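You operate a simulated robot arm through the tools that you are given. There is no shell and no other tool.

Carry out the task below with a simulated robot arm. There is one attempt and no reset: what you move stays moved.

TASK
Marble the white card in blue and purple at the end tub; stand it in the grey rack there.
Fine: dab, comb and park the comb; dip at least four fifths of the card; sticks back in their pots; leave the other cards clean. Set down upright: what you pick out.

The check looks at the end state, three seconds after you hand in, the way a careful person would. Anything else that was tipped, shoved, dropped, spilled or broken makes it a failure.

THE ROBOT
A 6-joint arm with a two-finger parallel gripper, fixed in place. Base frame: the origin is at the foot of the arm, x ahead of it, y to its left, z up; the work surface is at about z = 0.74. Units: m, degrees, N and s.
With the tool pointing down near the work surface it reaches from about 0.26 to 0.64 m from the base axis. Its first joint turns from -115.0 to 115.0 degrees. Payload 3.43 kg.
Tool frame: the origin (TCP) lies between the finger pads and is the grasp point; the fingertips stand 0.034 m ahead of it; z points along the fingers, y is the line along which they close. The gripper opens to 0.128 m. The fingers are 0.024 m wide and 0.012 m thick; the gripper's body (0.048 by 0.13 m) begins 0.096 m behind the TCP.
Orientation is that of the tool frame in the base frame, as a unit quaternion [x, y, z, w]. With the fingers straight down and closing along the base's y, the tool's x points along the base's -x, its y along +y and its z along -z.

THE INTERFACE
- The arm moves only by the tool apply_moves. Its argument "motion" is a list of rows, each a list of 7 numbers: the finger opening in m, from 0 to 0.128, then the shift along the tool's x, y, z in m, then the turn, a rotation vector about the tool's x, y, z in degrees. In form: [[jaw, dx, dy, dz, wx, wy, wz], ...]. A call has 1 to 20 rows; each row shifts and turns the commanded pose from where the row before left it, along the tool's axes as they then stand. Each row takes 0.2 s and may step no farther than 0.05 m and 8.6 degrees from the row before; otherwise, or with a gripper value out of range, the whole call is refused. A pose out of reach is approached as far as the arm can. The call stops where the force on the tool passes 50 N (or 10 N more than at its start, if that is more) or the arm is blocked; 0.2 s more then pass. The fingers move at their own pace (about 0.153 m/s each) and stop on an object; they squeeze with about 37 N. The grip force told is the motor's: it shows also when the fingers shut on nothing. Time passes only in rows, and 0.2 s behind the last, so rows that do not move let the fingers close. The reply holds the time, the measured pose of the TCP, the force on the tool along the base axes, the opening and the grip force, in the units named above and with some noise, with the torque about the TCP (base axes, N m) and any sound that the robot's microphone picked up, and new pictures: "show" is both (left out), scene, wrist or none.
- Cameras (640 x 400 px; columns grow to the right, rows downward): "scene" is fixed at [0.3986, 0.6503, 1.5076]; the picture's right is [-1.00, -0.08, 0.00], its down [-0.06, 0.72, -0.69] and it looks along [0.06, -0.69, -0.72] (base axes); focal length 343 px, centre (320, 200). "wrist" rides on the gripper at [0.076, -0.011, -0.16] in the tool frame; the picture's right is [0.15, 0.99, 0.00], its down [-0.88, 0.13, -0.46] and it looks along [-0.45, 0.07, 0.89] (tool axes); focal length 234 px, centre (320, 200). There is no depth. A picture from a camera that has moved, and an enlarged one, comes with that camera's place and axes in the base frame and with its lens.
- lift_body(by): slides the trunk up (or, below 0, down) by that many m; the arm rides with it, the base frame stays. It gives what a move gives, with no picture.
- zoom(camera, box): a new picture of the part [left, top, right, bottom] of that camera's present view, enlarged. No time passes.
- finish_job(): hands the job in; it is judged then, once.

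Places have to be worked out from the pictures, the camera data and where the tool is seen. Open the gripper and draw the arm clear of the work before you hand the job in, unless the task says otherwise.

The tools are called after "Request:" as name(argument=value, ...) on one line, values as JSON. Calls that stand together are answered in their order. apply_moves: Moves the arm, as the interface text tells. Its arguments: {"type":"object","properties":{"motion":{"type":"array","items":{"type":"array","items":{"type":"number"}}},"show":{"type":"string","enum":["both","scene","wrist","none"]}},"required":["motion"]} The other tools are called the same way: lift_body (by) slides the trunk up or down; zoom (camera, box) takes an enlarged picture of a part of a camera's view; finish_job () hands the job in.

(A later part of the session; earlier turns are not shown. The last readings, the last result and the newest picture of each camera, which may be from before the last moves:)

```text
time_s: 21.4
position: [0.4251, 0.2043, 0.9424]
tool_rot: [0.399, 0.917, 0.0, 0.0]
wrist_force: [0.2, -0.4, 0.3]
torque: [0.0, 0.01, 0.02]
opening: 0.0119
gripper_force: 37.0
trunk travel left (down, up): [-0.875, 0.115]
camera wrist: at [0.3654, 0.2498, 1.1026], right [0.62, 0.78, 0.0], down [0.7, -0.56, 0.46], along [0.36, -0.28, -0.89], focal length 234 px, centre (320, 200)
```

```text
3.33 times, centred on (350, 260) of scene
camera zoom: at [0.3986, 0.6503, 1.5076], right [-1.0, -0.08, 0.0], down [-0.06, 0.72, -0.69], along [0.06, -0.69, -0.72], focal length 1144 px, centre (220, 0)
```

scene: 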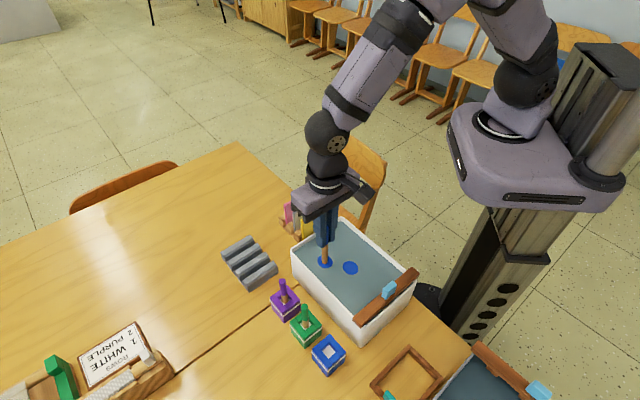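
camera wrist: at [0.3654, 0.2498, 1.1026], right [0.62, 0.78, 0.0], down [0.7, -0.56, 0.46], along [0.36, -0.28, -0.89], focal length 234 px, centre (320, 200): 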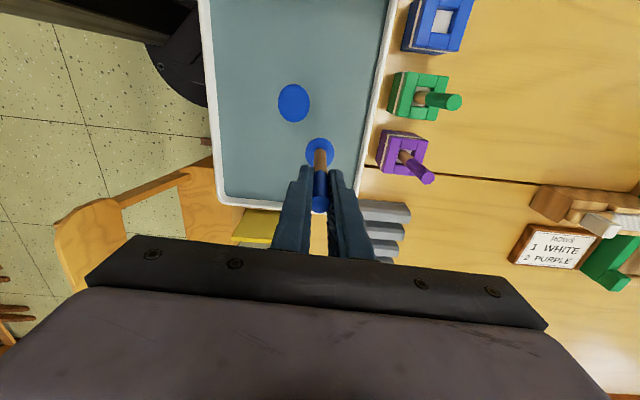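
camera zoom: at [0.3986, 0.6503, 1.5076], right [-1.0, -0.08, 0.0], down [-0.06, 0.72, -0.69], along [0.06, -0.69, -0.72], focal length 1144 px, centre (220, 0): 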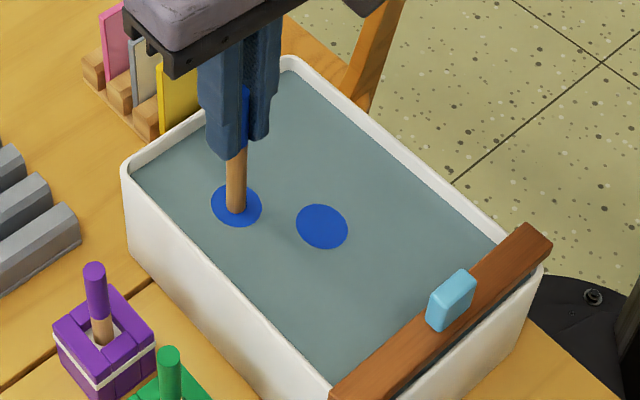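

Both blue dabs are on the bath. I'll lift the stick out and carry it back above the blue pot, stopping just above it to check alignment.

Request:
apply_moves(motion=[[0.0, 0, 0, -0.0393, 0, 0, 0], [0.0, 0, 0, -0.0392, 0, 0, 0], [0.0, 0.03016, 0.0222, 0, 0, 0, 0], [0.0, 0.03016, 0.0222, 0, 0, 0, 0], [0.0, 0.03016, 0.0222, 0, 0, 0, 0], [0.0, 0.03016, 0.0222, 0, 0, 0, 0], [0.0, 0.03016, 0.0222, 0, 0, 0, 0], [0.0, 0, 0, 0, 0, 0, 0], [0.0, 0, 0, 0.035, 0, 0, 0], [0.0, 0, 0, 0.035, 0, 0, 0], [0.0, 0, 0, 0.02, 0, 0, 0], [0.0, 0, 0, 0, 0, 0, 0]], show="both")

Request:
zoom(camera="scene", box=[280, 300, 380, 390])

Request:
zoom(camera="wrist", box=[260, 90, 380, 190])

```text
time_s: 24.0
position: [0.4033, 0.3881, 0.9288]
tool_rot: [0.398, 0.917, 0.001, 0.0]
wrist_force: [0.8, 0.1, 0.1]
torque: [-0.02, 0.0, -0.02]
opening: 0.0117
gripper_force: 36.7
trunk travel left (down, up): [-0.875, 0.115]
camera wrist: at [0.3443, 0.4356, 1.091], right [0.62, 0.78, 0.0], down [0.7, -0.56, 0.46], along [0.36, -0.28, -0.89], focal length 234 px, centre (320, 200)
```

scene: 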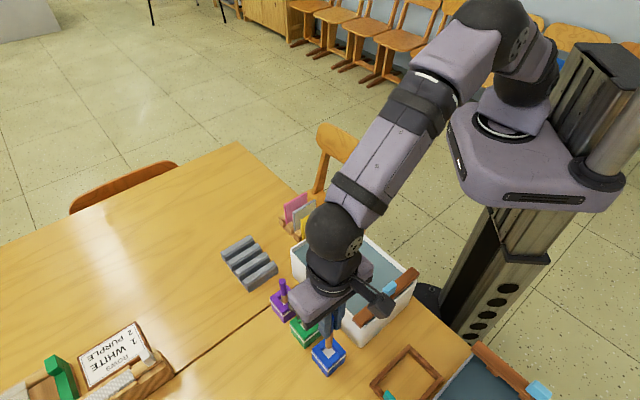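
wrist: 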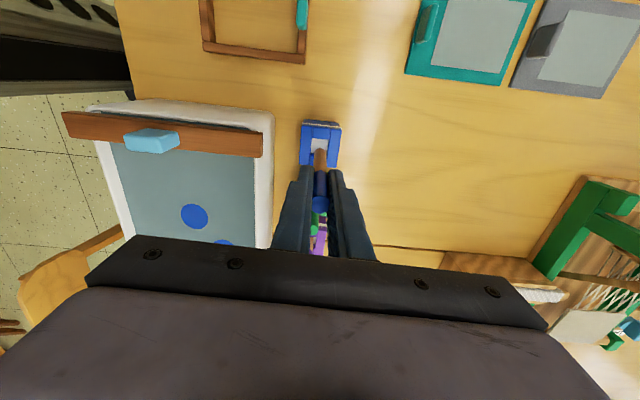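

```text
4.44 times, centred on (330, 345) of scene
camera zoom: at [0.3986, 0.6503, 1.5076], right [-1.0, -0.08, 0.0], down [-0.06, 0.72, -0.69], along [0.06, -0.69, -0.72], focal length 1526 px, centre (276, -444)
```

zoom: 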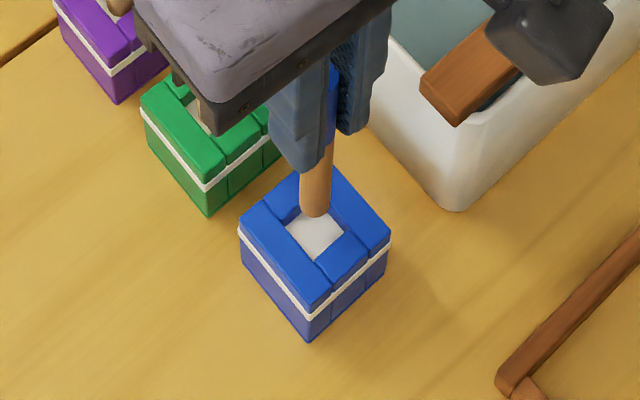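

```text
4.00 times, centred on (320, 140) of wrist
camera zoom: at [0.3443, 0.4356, 1.091], right [0.62, 0.78, 0.0], down [0.7, -0.56, 0.46], along [0.36, -0.28, -0.89], focal length 937 px, centre (320, 440)
```

zoom: 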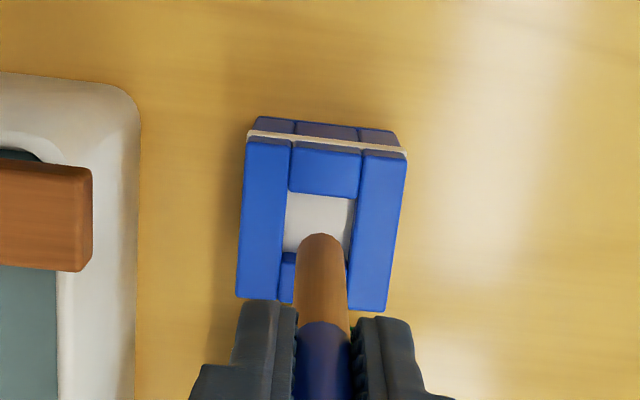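

The stick is right above its pot's opening. I'll lower it in part and check the force before going the rest of the way.

Request:
apply_moves(motion=[[0.0, 0, 0, 0.01, 0, 0, 0], [0.0, 0, 0, 0.01, 0, 0, 0], [0.0, 0, 0, 0.01, 0, 0, 0], [0.0, 0, 0, 0.01, 0, 0, 0], [0.0, 0, 0, 0, 0, 0, 0]], show="none")

Request:
zoom(camera="scene", box=[280, 300, 380, 390])

Request:
zoom(camera="wrist", box=[260, 90, 380, 190])

```text
time_s: 25.2
position: [0.4026, 0.39, 0.8898]
tool_rot: [0.399, 0.917, 0.0, -0.001]
wrist_force: [0.6, 0.8, -1.0]
torque: [0.01, 0.0, 0.0]
opening: 0.0116
gripper_force: 37.3
trunk travel left (down, up): [-0.875, 0.115]
```

```text
4.44 times, centred on (330, 345) of scene
camera zoom: at [0.3986, 0.6503, 1.5076], right [-1.0, -0.08, 0.0], down [-0.06, 0.72, -0.69], along [0.06, -0.69, -0.72], focal length 1526 px, centre (276, -444)
```

zoom: 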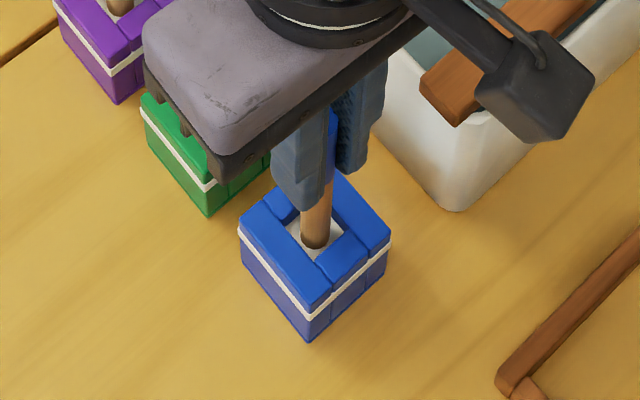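

```text
4.00 times, centred on (320, 140) of wrist
camera zoom: at [0.3434, 0.4355, 1.0511], right [0.62, 0.78, 0.0], down [0.7, -0.56, 0.46], along [0.36, -0.28, -0.89], focal length 937 px, centre (320, 440)
```

zoom: 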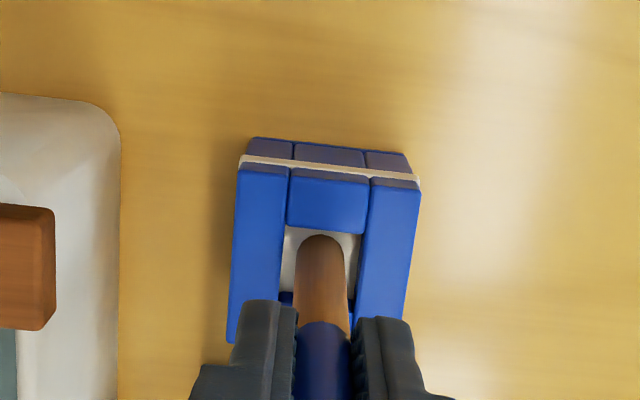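

The stick is going in freely. I'll lower it the remaining distance (leaving ~1.5 mm), open the jaw and rise straight up.

Request:
apply_moves(motion=[[0.0, 0, 0, 0.012, 0, 0, 0], [0.0, 0, 0, 0.012, 0, 0, 0], [0.0, 0, 0, 0.01, 0, 0, 0], [0.0, 0, 0, 0.0045, 0, 0, 0], [0.0, 0, 0, 0, 0, 0, 0], [0.02, 0, 0, 0, 0, 0, 0], [0.05, 0, 0, 0, 0, 0, 0], [0.05, 0, 0, 0, 0, 0, 0], [0.05, 0, 0, -0.02, 0, 0, 0], [0.05, 0, 0, -0.03, 0, 0, 0], [0.05, 0, 0, -0.03, 0, 0, 0]], show="both")

Request:
zoom(camera="scene", box=[260, 260, 380, 390])

Request:
zoom(camera="wrist", box=[250, 90, 390, 250])

```text
time_s: 27.6
position: [0.4023, 0.3889, 0.932]
tool_rot: [0.399, 0.917, 0.0, 0.0]
wrist_force: [0.2, -0.2, -0.2]
torque: [0.02, 0.0, -0.02]
opening: 0.0499
gripper_force: 0.0
trunk travel left (down, up): [-0.875, 0.115]
camera wrist: at [0.3431, 0.4357, 1.0931], right [0.62, 0.78, 0.0], down [0.7, -0.56, 0.46], along [0.36, -0.28, -0.89], focal length 234 px, centre (320, 200)
```

scene: 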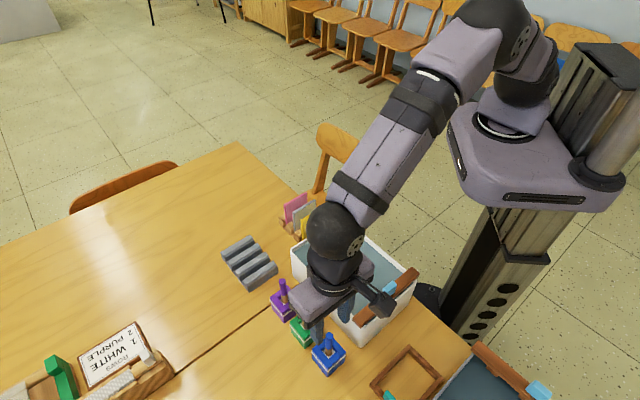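
wrist: 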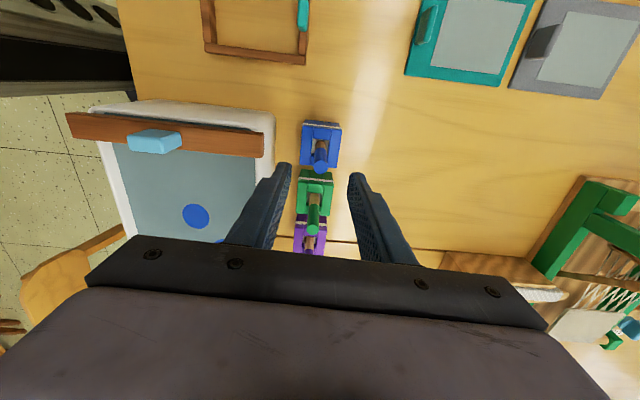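

```text
3.08 times, centred on (320, 325) of scene
camera zoom: at [0.3986, 0.6503, 1.5076], right [-1.0, -0.08, 0.0], down [-0.06, 0.72, -0.69], along [0.06, -0.69, -0.72], focal length 1056 px, centre (320, -185)
```

zoom: 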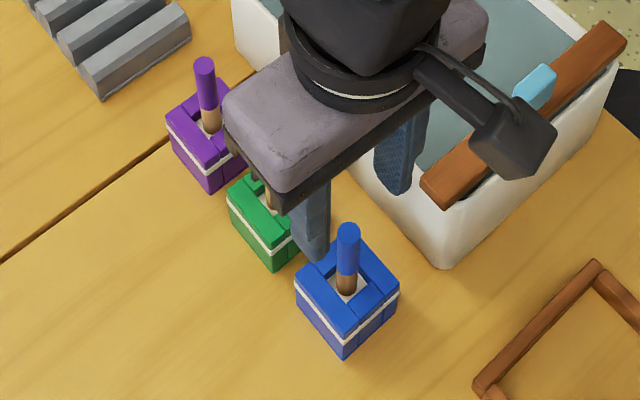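

```text
2.50 times, centred on (320, 170) of wrist
camera zoom: at [0.3431, 0.4357, 1.0931], right [0.62, 0.78, 0.0], down [0.7, -0.56, 0.46], along [0.36, -0.28, -0.89], focal length 585 px, centre (320, 275)
```

zoom: 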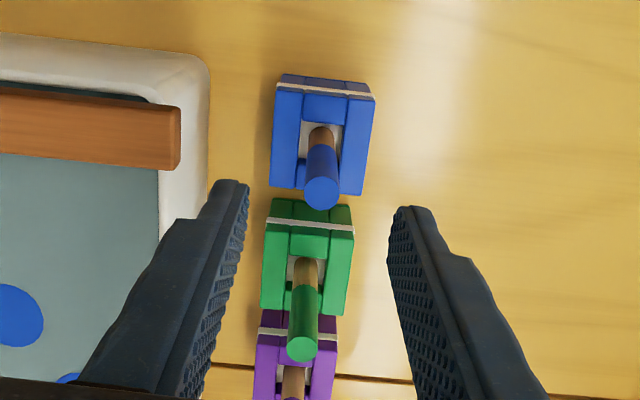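

Blue stick is back upright in its pot. Purple's stick top triangulates to about (0.5095, 0.283, 0.87), so I'll move over it at a clear height.

Request:
apply_moves(motion=[[0.06, 0, 0, -0.018, 0, 0, 0], [0.06, -0.0376, 0.0015, 0, 0, 0, 0], [0.06, -0.0376, 0.0015, 0, 0, 0, 0], [0.06, -0.0376, 0.0015, 0, 0, 0, 0], [0.06, -0.0376, 0.0015, 0, 0, 0, 0], [0.06, 0, 0, 0, 0, 0, 0], [0.06, 0, 0, 0.025, 0, 0, 0], [0.06, 0, 0, 0, 0, 0, 0]], show="both")

Request:
zoom(camera="scene", box=[220, 210, 360, 340])

Request:
zoom(camera="wrist", box=[250, 90, 390, 250])

```text
time_s: 29.4
position: [0.5107, 0.2834, 0.9257]
tool_rot: [0.399, 0.917, 0.0, 0.0]
wrist_force: [-0.4, 0.2, -0.6]
torque: [0.01, 0.0, 0.01]
opening: 0.0599
gripper_force: 0.1
trunk travel left (down, up): [-0.875, 0.115]
camera wrist: at [0.4507, 0.3295, 1.0863], right [0.62, 0.78, 0.0], down [0.7, -0.56, 0.46], along [0.36, -0.28, -0.89], focal length 234 px, centre (320, 200)
```

scene: 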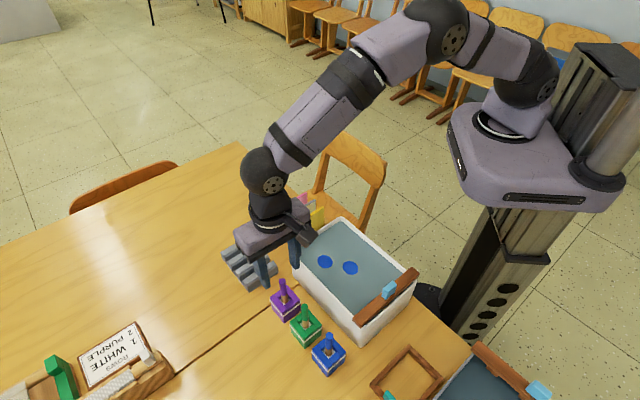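
wrist: 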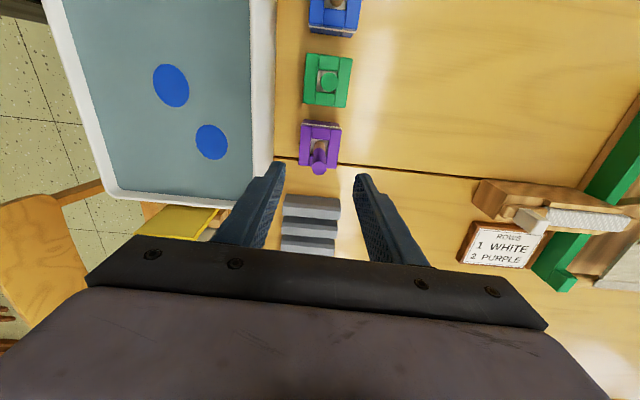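

```text
3.08 times, centred on (290, 275) of scene
camera zoom: at [0.3986, 0.6503, 1.5076], right [-1.0, -0.08, 0.0], down [-0.06, 0.72, -0.69], along [0.06, -0.69, -0.72], focal length 1056 px, centre (412, -31)
```

zoom: 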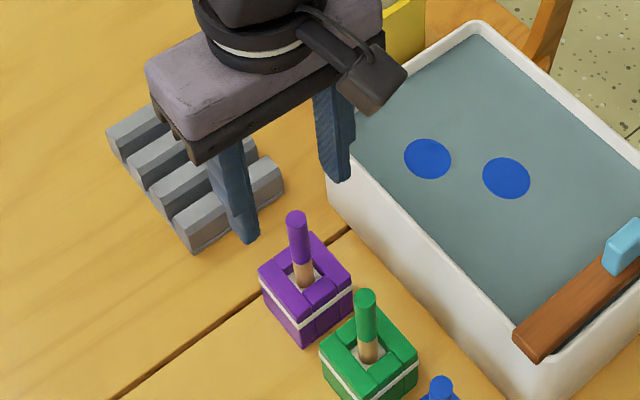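

```text
2.50 times, centred on (320, 170) of wrist
camera zoom: at [0.4507, 0.3295, 1.0863], right [0.62, 0.78, 0.0], down [0.7, -0.56, 0.46], along [0.36, -0.28, -0.89], focal length 585 px, centre (320, 275)
```

zoom: 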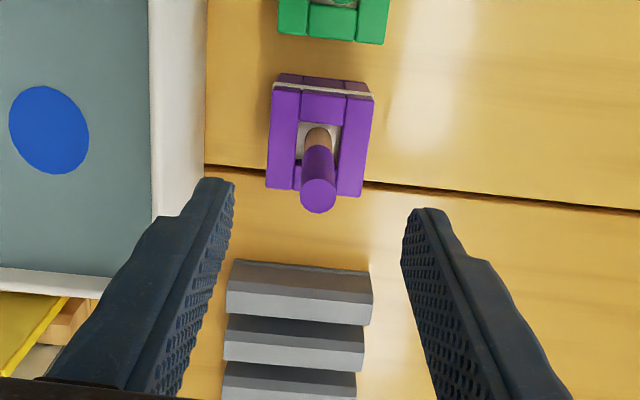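

The purple stick is centred on the tool axis within about 1 mm. I'll descend to z≈0.851 and grip it.

Request:
apply_moves(motion=[[0.06, 0, 0, 0.02, 0, 0, 0], [0.06, 0, 0, 0.02, 0, 0, 0], [0.06, 0, 0, 0.02, 0, 0, 0], [0.06, 0, 0, 0.0145, 0, 0, 0], [0.06, 0, 0, 0, 0, 0, 0], [0.03, 0, 0, 0, 0, 0, 0], [0.0, 0, 0, 0, 0, 0, 0], [0.0, 0, 0, 0, 0, 0, 0], [0.0, 0, 0, 0, 0, 0, 0]], show="scene")

Request:
zoom(camera="scene", box=[220, 210, 360, 340])

```text
time_s: 31.4
position: [0.5101, 0.2842, 0.8505]
tool_rot: [0.399, 0.917, 0.001, 0.0]
wrist_force: [1.1, 1.1, 1.2]
torque: [-0.05, 0.09, -0.01]
opening: 0.01
gripper_force: 36.4
trunk travel left (down, up): [-0.875, 0.115]
```

scene: 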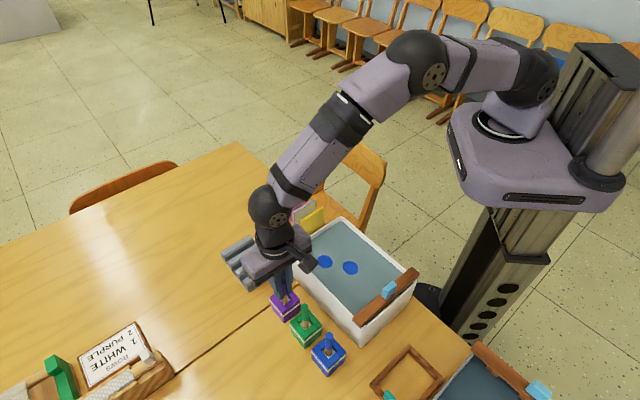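

```text
3.08 times, centred on (290, 275) of scene
camera zoom: at [0.3986, 0.6503, 1.5076], right [-1.0, -0.08, 0.0], down [-0.06, 0.72, -0.69], along [0.06, -0.69, -0.72], focal length 1056 px, centre (412, -31)
```

zoom: 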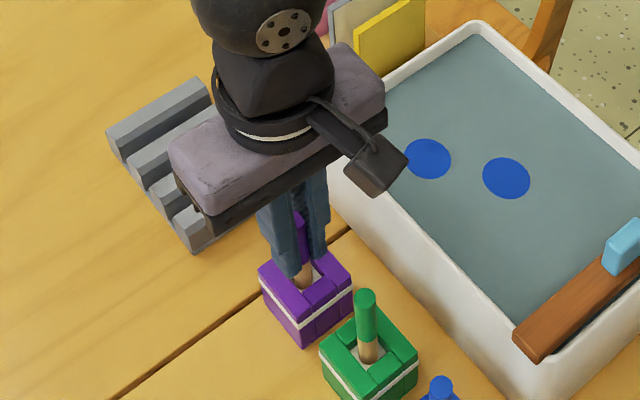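

Purple stick gripped. I'll lift it 17 cm, carry it over the tub side and dab it beside the first blue spot.

Request:
apply_moves(motion=[[0.0, 0, 0, -0.02, 0, 0, 0], [0.0, 0, 0, -0.03, 0, 0, 0], [0.0, 0, 0, -0.04, 0, 0, 0], [0.0, 0, 0, -0.04, 0, 0, 0], [0.0, 0, 0, -0.04, 0, 0, 0], [0.0, 0, 0, 0, 0, 0, 0], [0.0, 0.01637, -0.03583, 0, 0, 0, 0], [0.0, 0.01637, -0.03583, 0, 0, 0, 0], [0.0, 0.01637, -0.03583, 0, 0, 0, 0], [0.0, 0, 0, 0, 0, 0, 0], [0.0, 0, 0, 0.03, 0, 0, 0], [0.0, 0, 0, 0.03, 0, 0, 0]], show="both")

Request:
zoom(camera="scene", box=[280, 200, 420, 320])

Request:
zoom(camera="wrist", box=[270, 100, 370, 180])

```text
time_s: 34.0
position: [0.3977, 0.2451, 0.9609]
tool_rot: [0.399, 0.917, 0.0, 0.0]
wrist_force: [-0.1, 0.6, -0.1]
torque: [0.0, 0.02, -0.01]
opening: 0.0117
gripper_force: 37.4
trunk travel left (down, up): [-0.875, 0.115]
camera wrist: at [0.3381, 0.2923, 1.1211], right [0.62, 0.78, 0.0], down [0.7, -0.55, 0.46], along [0.36, -0.28, -0.89], focal length 234 px, centre (320, 200)
```

scene: 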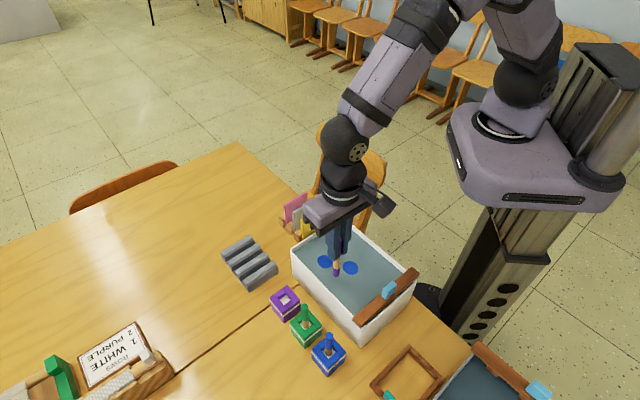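
wrist: 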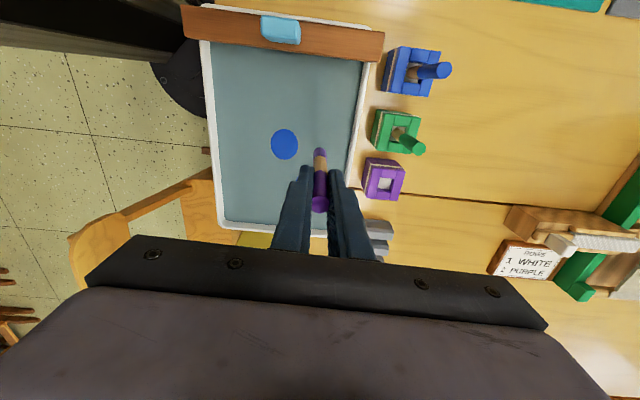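

```text
3.33 times, centred on (350, 260) of scene
camera zoom: at [0.3986, 0.6503, 1.5076], right [-1.0, -0.08, 0.0], down [-0.06, 0.72, -0.69], along [0.06, -0.69, -0.72], focal length 1144 px, centre (220, 0)
```

zoom: 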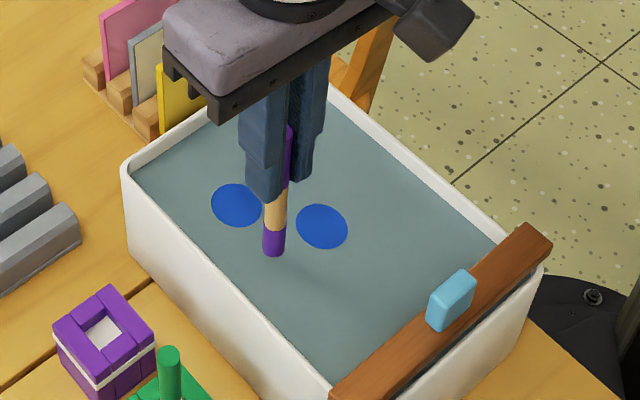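

```text
5.00 times, centred on (320, 140) of wrist
camera zoom: at [0.3381, 0.2923, 1.1211], right [0.62, 0.78, 0.0], down [0.7, -0.55, 0.46], along [0.36, -0.28, -0.89], focal length 1171 px, centre (320, 500)
```

zoom: 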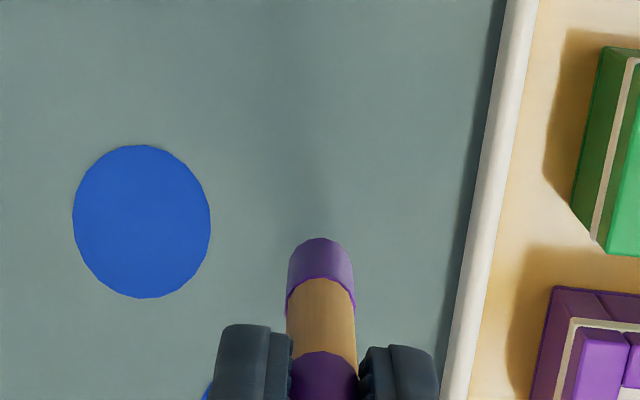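

Purple tip is above the water between the blue dabs and the side. I'll lower it the last 18 mm to dab.

Request:
apply_moves(motion=[[0.0, 0, 0, 0.01, 0, 0, 0], [0.0, 0, 0, 0.0085, 0, 0, 0], [0.0, 0, 0, 0, 0, 0, 0]], show="none")

Request:
zoom(camera="scene", box=[280, 200, 420, 320])

Request:
zoom(camera="wrist", box=[270, 100, 370, 180])

```text
time_s: 34.8
position: [0.3984, 0.2462, 0.9416]
tool_rot: [0.398, 0.917, 0.001, 0.0]
wrist_force: [0.1, -0.2, 0.0]
torque: [0.0, 0.0, 0.01]
opening: 0.0118
gripper_force: 37.4
trunk travel left (down, up): [-0.875, 0.115]
```

```text
3.33 times, centred on (350, 260) of scene
camera zoom: at [0.3986, 0.6503, 1.5076], right [-1.0, -0.08, 0.0], down [-0.06, 0.72, -0.69], along [0.06, -0.69, -0.72], focal length 1144 px, centre (220, 0)
```

zoom: 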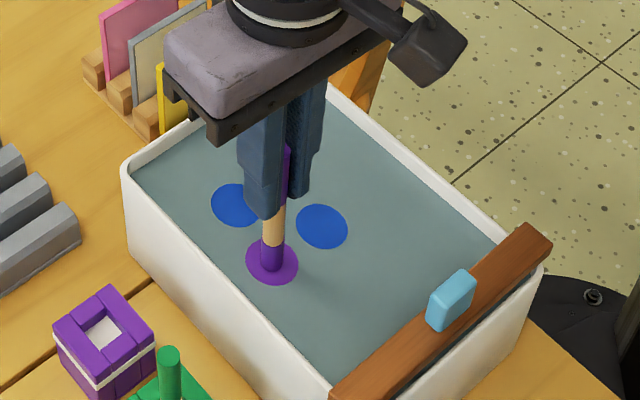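

```text
5.00 times, centred on (320, 140) of wrist
camera zoom: at [0.3385, 0.2924, 1.1032], right [0.62, 0.78, 0.0], down [0.7, -0.56, 0.46], along [0.36, -0.28, -0.89], focal length 1171 px, centre (320, 500)
```

zoom: 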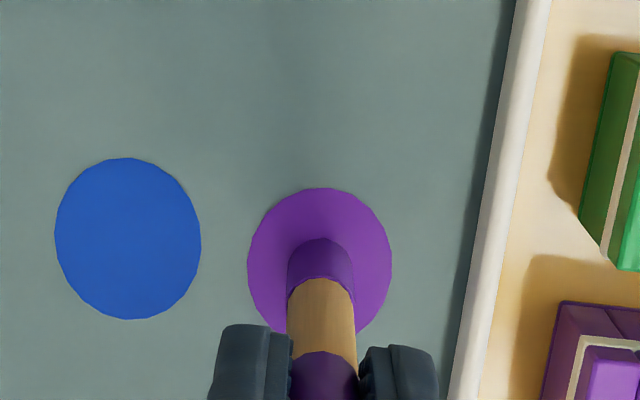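

Purple dab made. I'll lift and make a second purple dab on the other side of the bath.

Request:
apply_moves(motion=[[0.0, 0, 0, -0.015, 0, 0, 0], [0.0, 0, 0, -0.015, 0, 0, 0], [0.0, -0.025, -0.035, 0, 0, 0, 0], [0.0, -0.025, -0.035, 0, 0, 0, 0], [0.0, 0, 0, 0, 0, 0, 0], [0.0, 0, 0, 0.015, 0, 0, 0], [0.0, 0, 0, 0.01, 0, 0, 0], [0.0, 0, 0, 0.005, 0, 0, 0], [0.0, 0, 0, 0, 0, 0, 0]], show="none")

Request:
zoom(camera="scene", box=[280, 200, 420, 320])

```text
time_s: 36.8
position: [0.3811, 0.1615, 0.9424]
tool_rot: [0.399, 0.917, 0.0, 0.0]
wrist_force: [0.3, -0.1, -0.3]
torque: [0.0, 0.01, 0.02]
opening: 0.012
gripper_force: 37.0
trunk travel left (down, up): [-0.875, 0.115]
```

```text
3.33 times, centred on (350, 260) of scene
camera zoom: at [0.3986, 0.6503, 1.5076], right [-1.0, -0.08, 0.0], down [-0.06, 0.72, -0.69], along [0.06, -0.69, -0.72], focal length 1144 px, centre (220, 0)
```

zoom: 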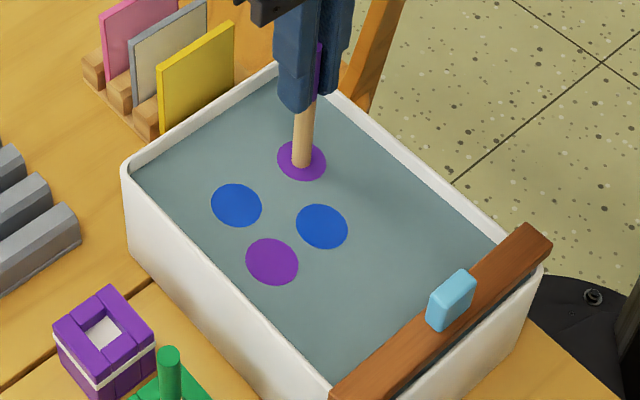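

Two blue and two purple dabs are floating. I'll lift the stick and carry it back above the purple pot.

Request:
apply_moves(motion=[[0.0, 0, 0, -0.0393, 0, 0, 0], [0.0, 0, 0, -0.0392, 0, 0, 0], [0.0, 0.0002, 0.044375, 0, 0, 0, 0], [0.0, 0.0002, 0.044375, 0, 0, 0, 0], [0.0, 0.0002, 0.044375, 0, 0, 0, 0], [0.0, 0.0003, 0.044375, 0, 0, 0, 0], [0.0, 0, 0, 0, 0, 0, 0], [0.0, 0, 0, 0.035, 0, 0, 0], [0.0, 0, 0, 0.035, 0, 0, 0], [0.0, 0, 0, 0.02, 0, 0, 0], [0.0, 0, 0, 0, 0, 0, 0]], show="none")

Request:
zoom(camera="scene", box=[230, 240, 350, 340])

Request:
zoom(camera="wrist", box=[260, 90, 380, 190])

```text
time_s: 39.2
position: [0.5088, 0.284, 0.9306]
tool_rot: [0.399, 0.917, 0.0, -0.001]
wrist_force: [0.2, 0.2, 0.2]
torque: [-0.01, -0.02, 0.04]
opening: 0.012
gripper_force: 36.6
trunk travel left (down, up): [-0.875, 0.115]
```

```text
4.00 times, centred on (290, 290) of scene
camera zoom: at [0.3986, 0.6503, 1.5076], right [-1.0, -0.08, 0.0], down [-0.06, 0.72, -0.69], along [0.06, -0.69, -0.72], focal length 1373 px, centre (440, -160)
```

zoom: 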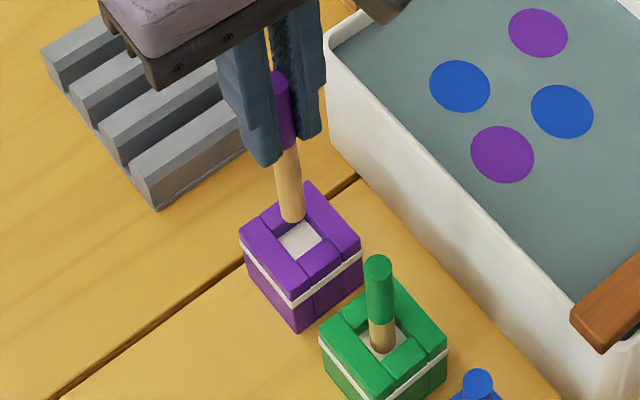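

```text
4.00 times, centred on (320, 140) of wrist
camera zoom: at [0.4505, 0.3306, 1.0915], right [0.62, 0.78, 0.0], down [0.7, -0.56, 0.46], along [0.36, -0.28, -0.89], focal length 937 px, centre (320, 440)
```

zoom: 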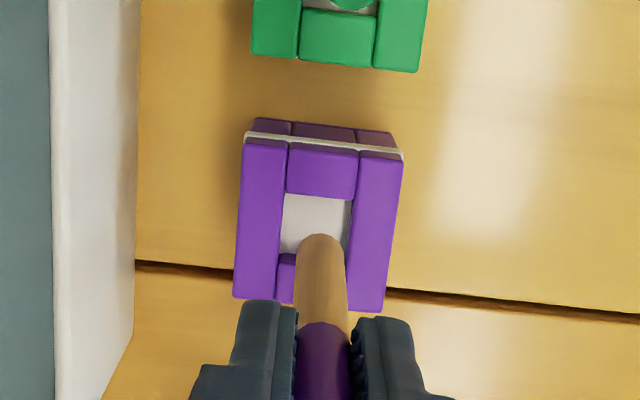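

The stick is aligned with the purple pot's opening. I'll lower it in, checking force part way.

Request:
apply_moves(motion=[[0.0, 0, 0, 0.01, 0, 0, 0], [0.0, 0, 0, 0.01, 0, 0, 0], [0.0, 0, 0, 0.01, 0, 0, 0], [0.0, 0, 0, 0.01, 0, 0, 0], [0.0, 0, 0, 0.01, 0, 0, 0], [0.0, 0, 0, 0, 0, 0, 0]], show="none")

Request:
zoom(camera="wrist", box=[260, 90, 380, 190])

```text
time_s: 40.6
position: [0.5105, 0.2837, 0.8805]
tool_rot: [0.399, 0.917, 0.0, 0.0]
wrist_force: [0.2, 0.0, 0.4]
torque: [0.01, -0.03, 0.0]
opening: 0.012
gripper_force: 37.1
trunk travel left (down, up): [-0.875, 0.115]
```

```text
4.00 times, centred on (320, 140) of wrist
camera zoom: at [0.4511, 0.3301, 1.0415], right [0.62, 0.78, 0.0], down [0.7, -0.56, 0.46], along [0.36, -0.28, -0.89], focal length 937 px, centre (320, 440)
```

zoom: 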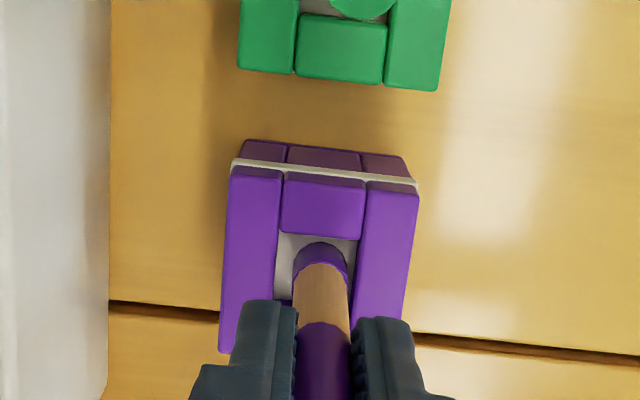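

It's sliding in freely. Lower the remaining 28 mm, release, and rise.

Request:
apply_moves(motion=[[0.0, 0, 0, 0.012, 0, 0, 0], [0.0, 0, 0, 0.012, 0, 0, 0], [0.0, 0, 0, 0.0045, 0, 0, 0], [0.0, 0, 0, 0, 0, 0, 0], [0.02, 0, 0, 0, 0, 0, 0], [0.05, 0, 0, 0, 0, 0, 0], [0.05, 0, 0, 0, 0, 0, 0], [0.05, 0, 0, -0.02, 0, 0, 0], [0.05, 0, 0, -0.04, 0, 0, 0], [0.05, 0, 0, -0.04, 0, 0, 0], [0.05, 0, 0, -0.04, 0, 0, 0]], show="both")

Request:
zoom(camera="scene", box=[230, 230, 430, 390])

```text
time_s: 43.0
position: [0.5083, 0.2831, 0.9903]
tool_rot: [0.399, 0.917, 0.0, 0.0]
wrist_force: [0.4, -1.2, 0.2]
torque: [-0.01, 0.0, 0.01]
opening: 0.0499
gripper_force: 0.0
trunk travel left (down, up): [-0.875, 0.115]
camera wrist: at [0.4501, 0.3292, 1.1527], right [0.62, 0.78, 0.0], down [0.7, -0.56, 0.46], along [0.36, -0.28, -0.89], focal length 234 px, centre (320, 200)
```

scene: 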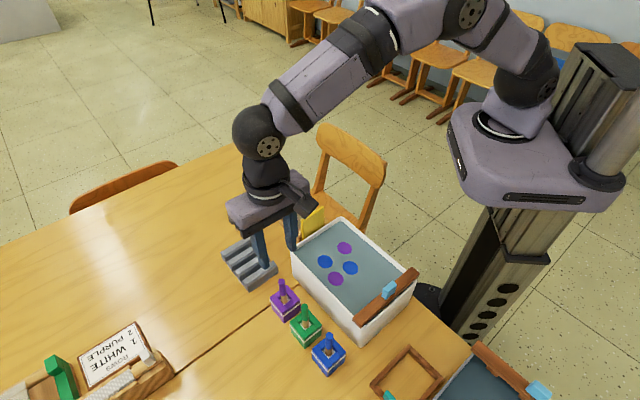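
wrist: 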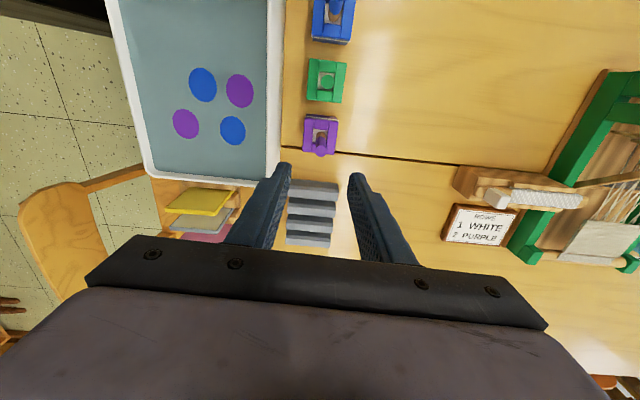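

```text
2.50 times, centred on (330, 310) of scene
camera zoom: at [0.3986, 0.6503, 1.5076], right [-1.0, -0.08, 0.0], down [-0.06, 0.72, -0.69], along [0.06, -0.69, -0.72], focal length 858 px, centre (295, -75)
```

zoom: 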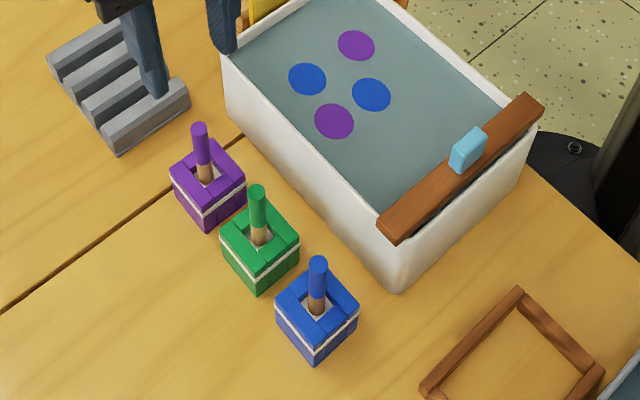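

All three sticks stand in their pots. Next is the comb: I'll move above its light-blue handle, around (0.285, 0.285), at z≈1.0 to see it closely.

Request:
apply_moves(motion=[[0.08, 0.0307, -0.0323, 0, 0, 0, 0], [0.08, 0.0307, -0.0323, 0, 0, 0, 0], [0.08, 0.0307, -0.0323, 0, 0, 0, 0], [0.08, 0.0307, -0.0323, 0, 0, 0, 0], [0.08, 0.0307, -0.0323, 0, 0, 0, 0], [0.08, 0, 0, 0, 0, 0, 0]], show="both")

Request:
zoom(camera="wrist", box=[220, 60, 420, 240])

Request:
zoom(camera="scene", box=[330, 230, 450, 350])

```text
time_s: 44.4
position: [0.2876, 0.2853, 0.9903]
tool_rot: [0.399, 0.917, 0.001, 0.0]
wrist_force: [-0.5, 0.2, 0.2]
torque: [0.03, 0.01, -0.01]
opening: 0.08
gripper_force: 0.1
trunk travel left (down, up): [-0.875, 0.115]
camera wrist: at [0.2285, 0.3326, 1.153], right [0.62, 0.78, 0.0], down [0.7, -0.56, 0.46], along [0.36, -0.28, -0.89], focal length 234 px, centre (320, 200)
```

scene: 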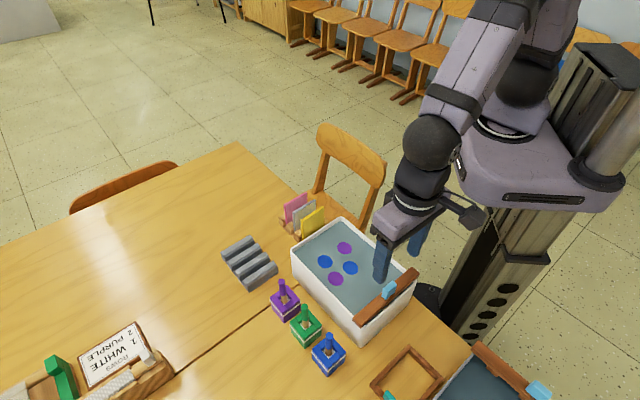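
wrist: 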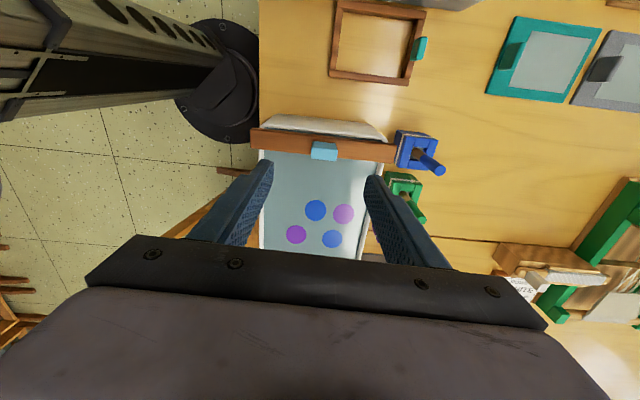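

```text
2.22 times, centred on (320, 150) of wrist
camera zoom: at [0.2285, 0.3326, 1.153], right [0.62, 0.78, 0.0], down [0.7, -0.56, 0.46], along [0.36, -0.28, -0.89], focal length 520 px, centre (320, 311)
```

zoom: 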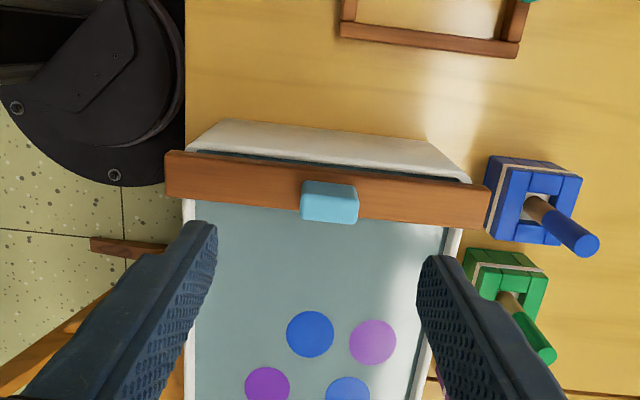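

```text
3.33 times, centred on (390, 290) of scene
camera zoom: at [0.3986, 0.6503, 1.5076], right [-1.0, -0.08, 0.0], down [-0.06, 0.72, -0.69], along [0.06, -0.69, -0.72], focal length 1144 px, centre (87, -100)
```

zoom: 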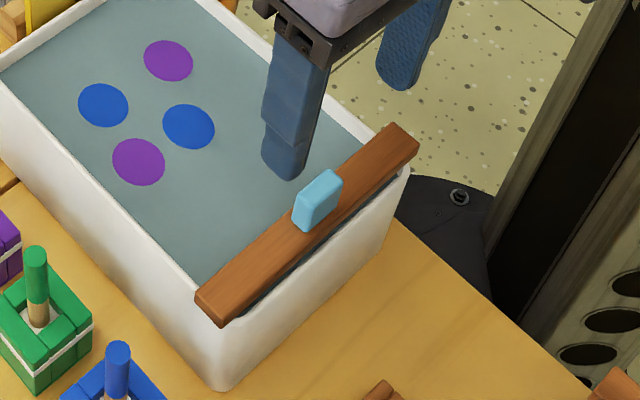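

The comb's handle (≈3 cm along the bar) is nearly under the tool, offset about +9 mm/+4 mm in tool x/y. I'll correct, set the jaw to 6 cm and lower to just above the handle.

Request:
apply_moves(motion=[[0.06, 0.0085, 0.0043, 0, 0, 0, 0], [0.06, 0, 0, 0.025, 0, 0, 0], [0.06, 0, 0, 0.02, 0, 0, 0], [0.06, 0, 0, 0, 0, 0, 0]], show="none")

Request:
zoom(camera="wrist", box=[220, 60, 420, 240])

Request:
zoom(camera="scene", box=[350, 240, 430, 310])

```text
time_s: 45.4
position: [0.2849, 0.2938, 0.9474]
tool_rot: [0.398, 0.917, 0.0, 0.0]
wrist_force: [-0.8, 0.3, -0.1]
torque: [0.01, 0.0, -0.03]
opening: 0.06
gripper_force: 0.0
trunk travel left (down, up): [-0.875, 0.115]
```

```text
2.22 times, centred on (320, 150) of wrist
camera zoom: at [0.2253, 0.3407, 1.1085], right [0.62, 0.78, 0.0], down [0.7, -0.56, 0.46], along [0.36, -0.28, -0.89], focal length 520 px, centre (320, 311)
```

zoom: 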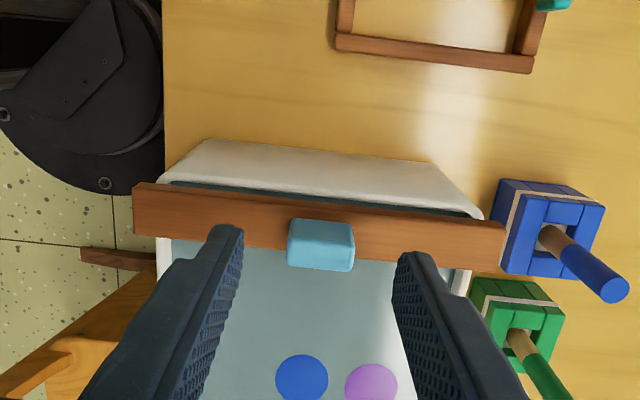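

```text
5.71 times, centred on (390, 275) of scene
camera zoom: at [0.3986, 0.6503, 1.5076], right [-1.0, -0.08, 0.0], down [-0.06, 0.72, -0.69], along [0.06, -0.69, -0.72], focal length 1962 px, centre (-80, -229)
```

zoom: 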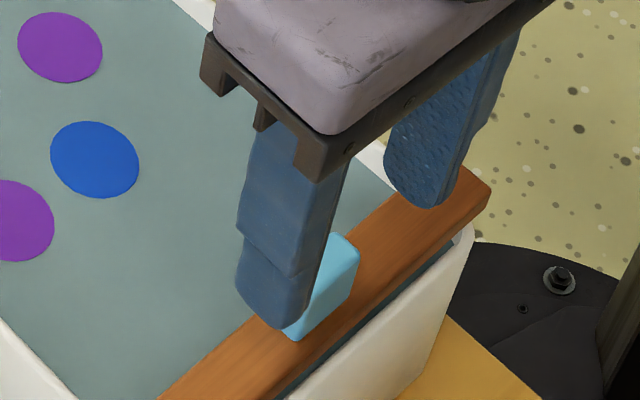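

Handle's top face sits about 5 mm toward −x of the tool from the axis, with its top near z≈0.89 and the bar's top near 0.86. I'll shift and descend so the fingertips stop just above the bar.

Request:
apply_moves(motion=[[0.06, -0.005, 0.001, 0, 0, 0, 0], [0.06, 0, 0, 0.02, 0, 0, 0], [0.06, 0, 0, 0.015, 0, 0, 0], [0.06, 0, 0, 0.006, 0, 0, 0], [0.06, 0, 0, 0, 0, 0, 0]], show="none")

Request:
zoom(camera="wrist", box=[240, 100, 400, 230])

Request:
zoom(camera="scene", box=[350, 250, 430, 320])

```text
time_s: 46.6
position: [0.2886, 0.2914, 0.9064]
tool_rot: [0.399, 0.917, 0.001, 0.0]
wrist_force: [0.8, 0.4, 0.2]
torque: [-0.03, 0.02, -0.04]
opening: 0.0599
gripper_force: 0.0
trunk travel left (down, up): [-0.875, 0.115]
```

```text
3.08 times, centred on (320, 165) of wrist
camera zoom: at [0.2295, 0.3379, 1.0671], right [0.62, 0.78, 0.0], down [0.7, -0.56, 0.46], along [0.36, -0.28, -0.89], focal length 720 px, centre (320, 308)
```

zoom: 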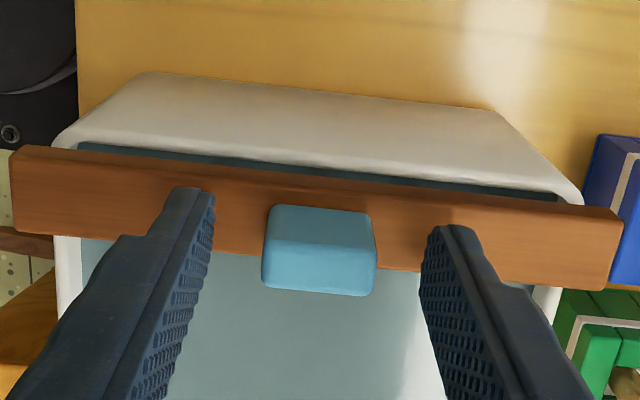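

```text
5.71 times, centred on (390, 285) of scene
camera zoom: at [0.3986, 0.6503, 1.5076], right [-1.0, -0.08, 0.0], down [-0.06, 0.72, -0.69], along [0.06, -0.69, -0.72], focal length 1962 px, centre (-80, -286)
```

zoom: 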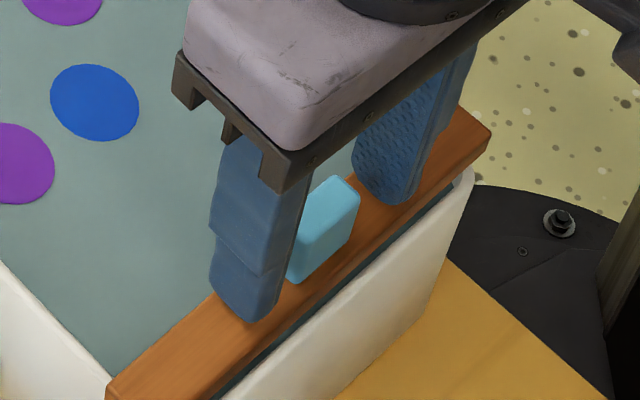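

Fingers straddle the handle, well centred, with the tips ~6 mm above the bar. I'll lower 3 mm more and close on the handle.

Request:
apply_moves(motion=[[0.06, -0.001, 0, 0.003, 0, 0, 0], [0.06, 0, 0, 0, 0, 0, 0], [0.04, 0, 0, 0, 0, 0, 0], [0.01, 0, 0, 0, 0, 0, 0], [0.01, 0, 0, 0, 0, 0, 0], [0.01, 0, 0, 0, 0, 0, 0]], show="none")

Request:
zoom(camera="wrist", box=[220, 80, 420, 240])

Request:
zoom(camera="scene", box=[330, 230, 450, 350])

```text
time_s: 48.0
position: [0.2888, 0.2905, 0.9032]
tool_rot: [0.398, 0.917, 0.0, 0.0]
wrist_force: [0.2, -0.4, -0.3]
torque: [0.11, 0.12, 0.5]
opening: 0.03
gripper_force: 45.2
trunk travel left (down, up): [-0.875, 0.115]
```

```text
2.50 times, centred on (320, 160) of wrist
camera zoom: at [0.2298, 0.3372, 1.0639], right [0.62, 0.78, 0.0], down [0.7, -0.55, 0.46], along [0.36, -0.28, -0.89], focal length 585 px, centre (320, 300)
```

zoom: 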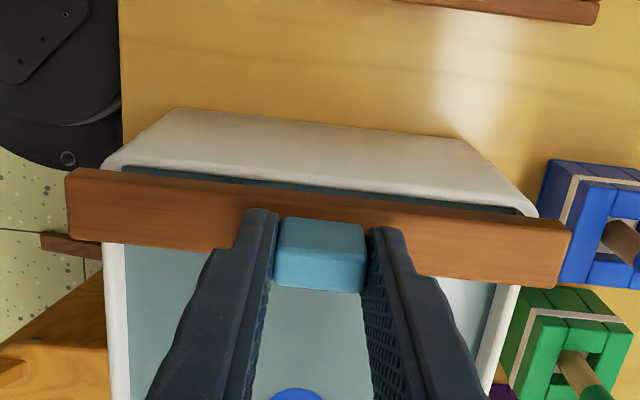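

```text
3.33 times, centred on (390, 290) of scene
camera zoom: at [0.3986, 0.6503, 1.5076], right [-1.0, -0.08, 0.0], down [-0.06, 0.72, -0.69], along [0.06, -0.69, -0.72], focal length 1144 px, centre (87, -100)
```

zoom: 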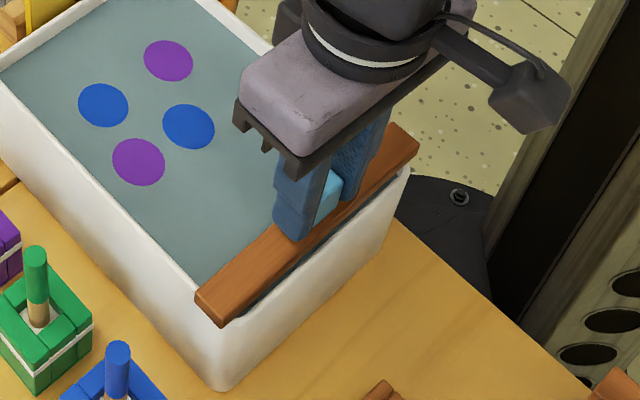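

The handle is firmly held (30 mm, 45 N). I'll lift the comb a few centimetres straight up to see its tines.

Request:
apply_moves(motion=[[0.01, 0, 0, -0.01, 0, 0, 0], [0.01, 0, 0, -0.02, 0, 0, 0], [0.01, 0, 0, -0.03, 0, 0, 0], [0.01, 0, 0, 0, 0, 0, 0]], show="both")

Request:
zoom(camera="scene", box=[330, 220, 450, 340])

Request:
zoom(camera="wrist", box=[200, 60, 440, 240])

```text
time_s: 48.5
position: [0.2895, 0.2897, 0.9157]
tool_rot: [0.398, 0.918, -0.004, 0.0]
wrist_force: [5.8, 6.9, -29.3]
torque: [0.93, -0.35, 0.63]
opening: 0.03
gripper_force: 44.7
trunk travel left (down, up): [-0.875, 0.115]
stopped in row 2: the force on the tool passed its limit at 107 N (the readings are from after the stop); the commanded pose is now the measured one
camera wrist: at [0.231, 0.3378, 1.0759], right [0.62, 0.78, -0.01], down [0.7, -0.55, 0.46], along [0.35, -0.29, -0.89], focal length 234 px, centre (320, 200)
```

scene: 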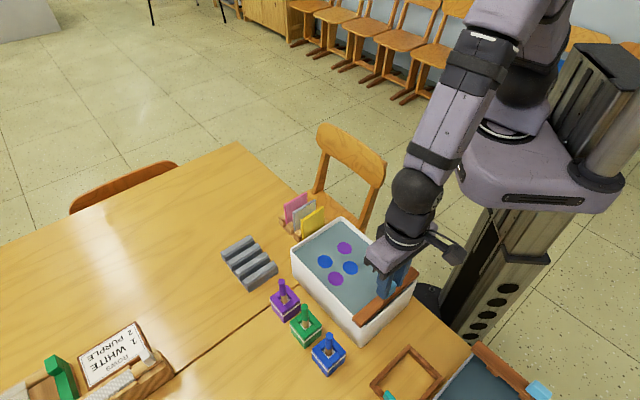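
wrist: 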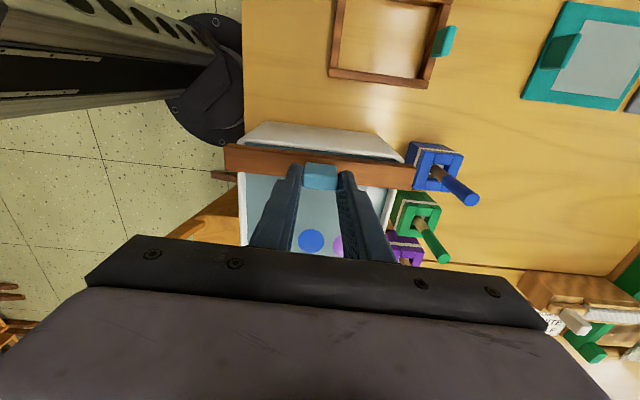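

```text
3.33 times, centred on (390, 280) of scene
camera zoom: at [0.3986, 0.6503, 1.5076], right [-1.0, -0.08, 0.0], down [-0.06, 0.72, -0.69], along [0.06, -0.69, -0.72], focal length 1144 px, centre (87, -67)
```

zoom: 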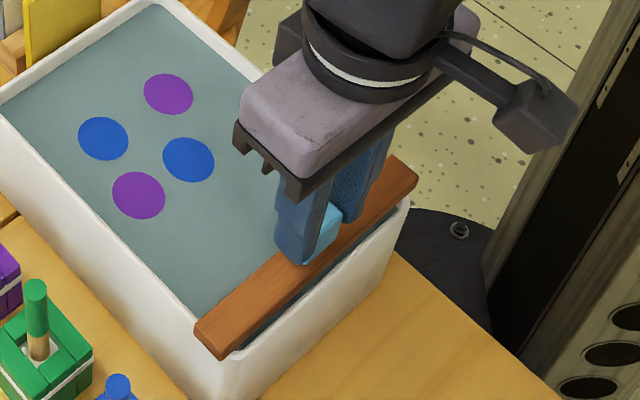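

```text
2.22 times, centred on (320, 150) of wrist
camera zoom: at [0.231, 0.3378, 1.0759], right [0.62, 0.78, -0.01], down [0.7, -0.55, 0.46], along [0.35, -0.29, -0.89], focal length 520 px, centre (320, 311)
```

zoom: 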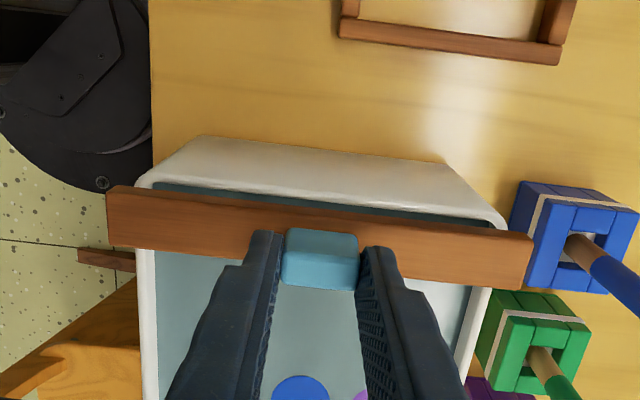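

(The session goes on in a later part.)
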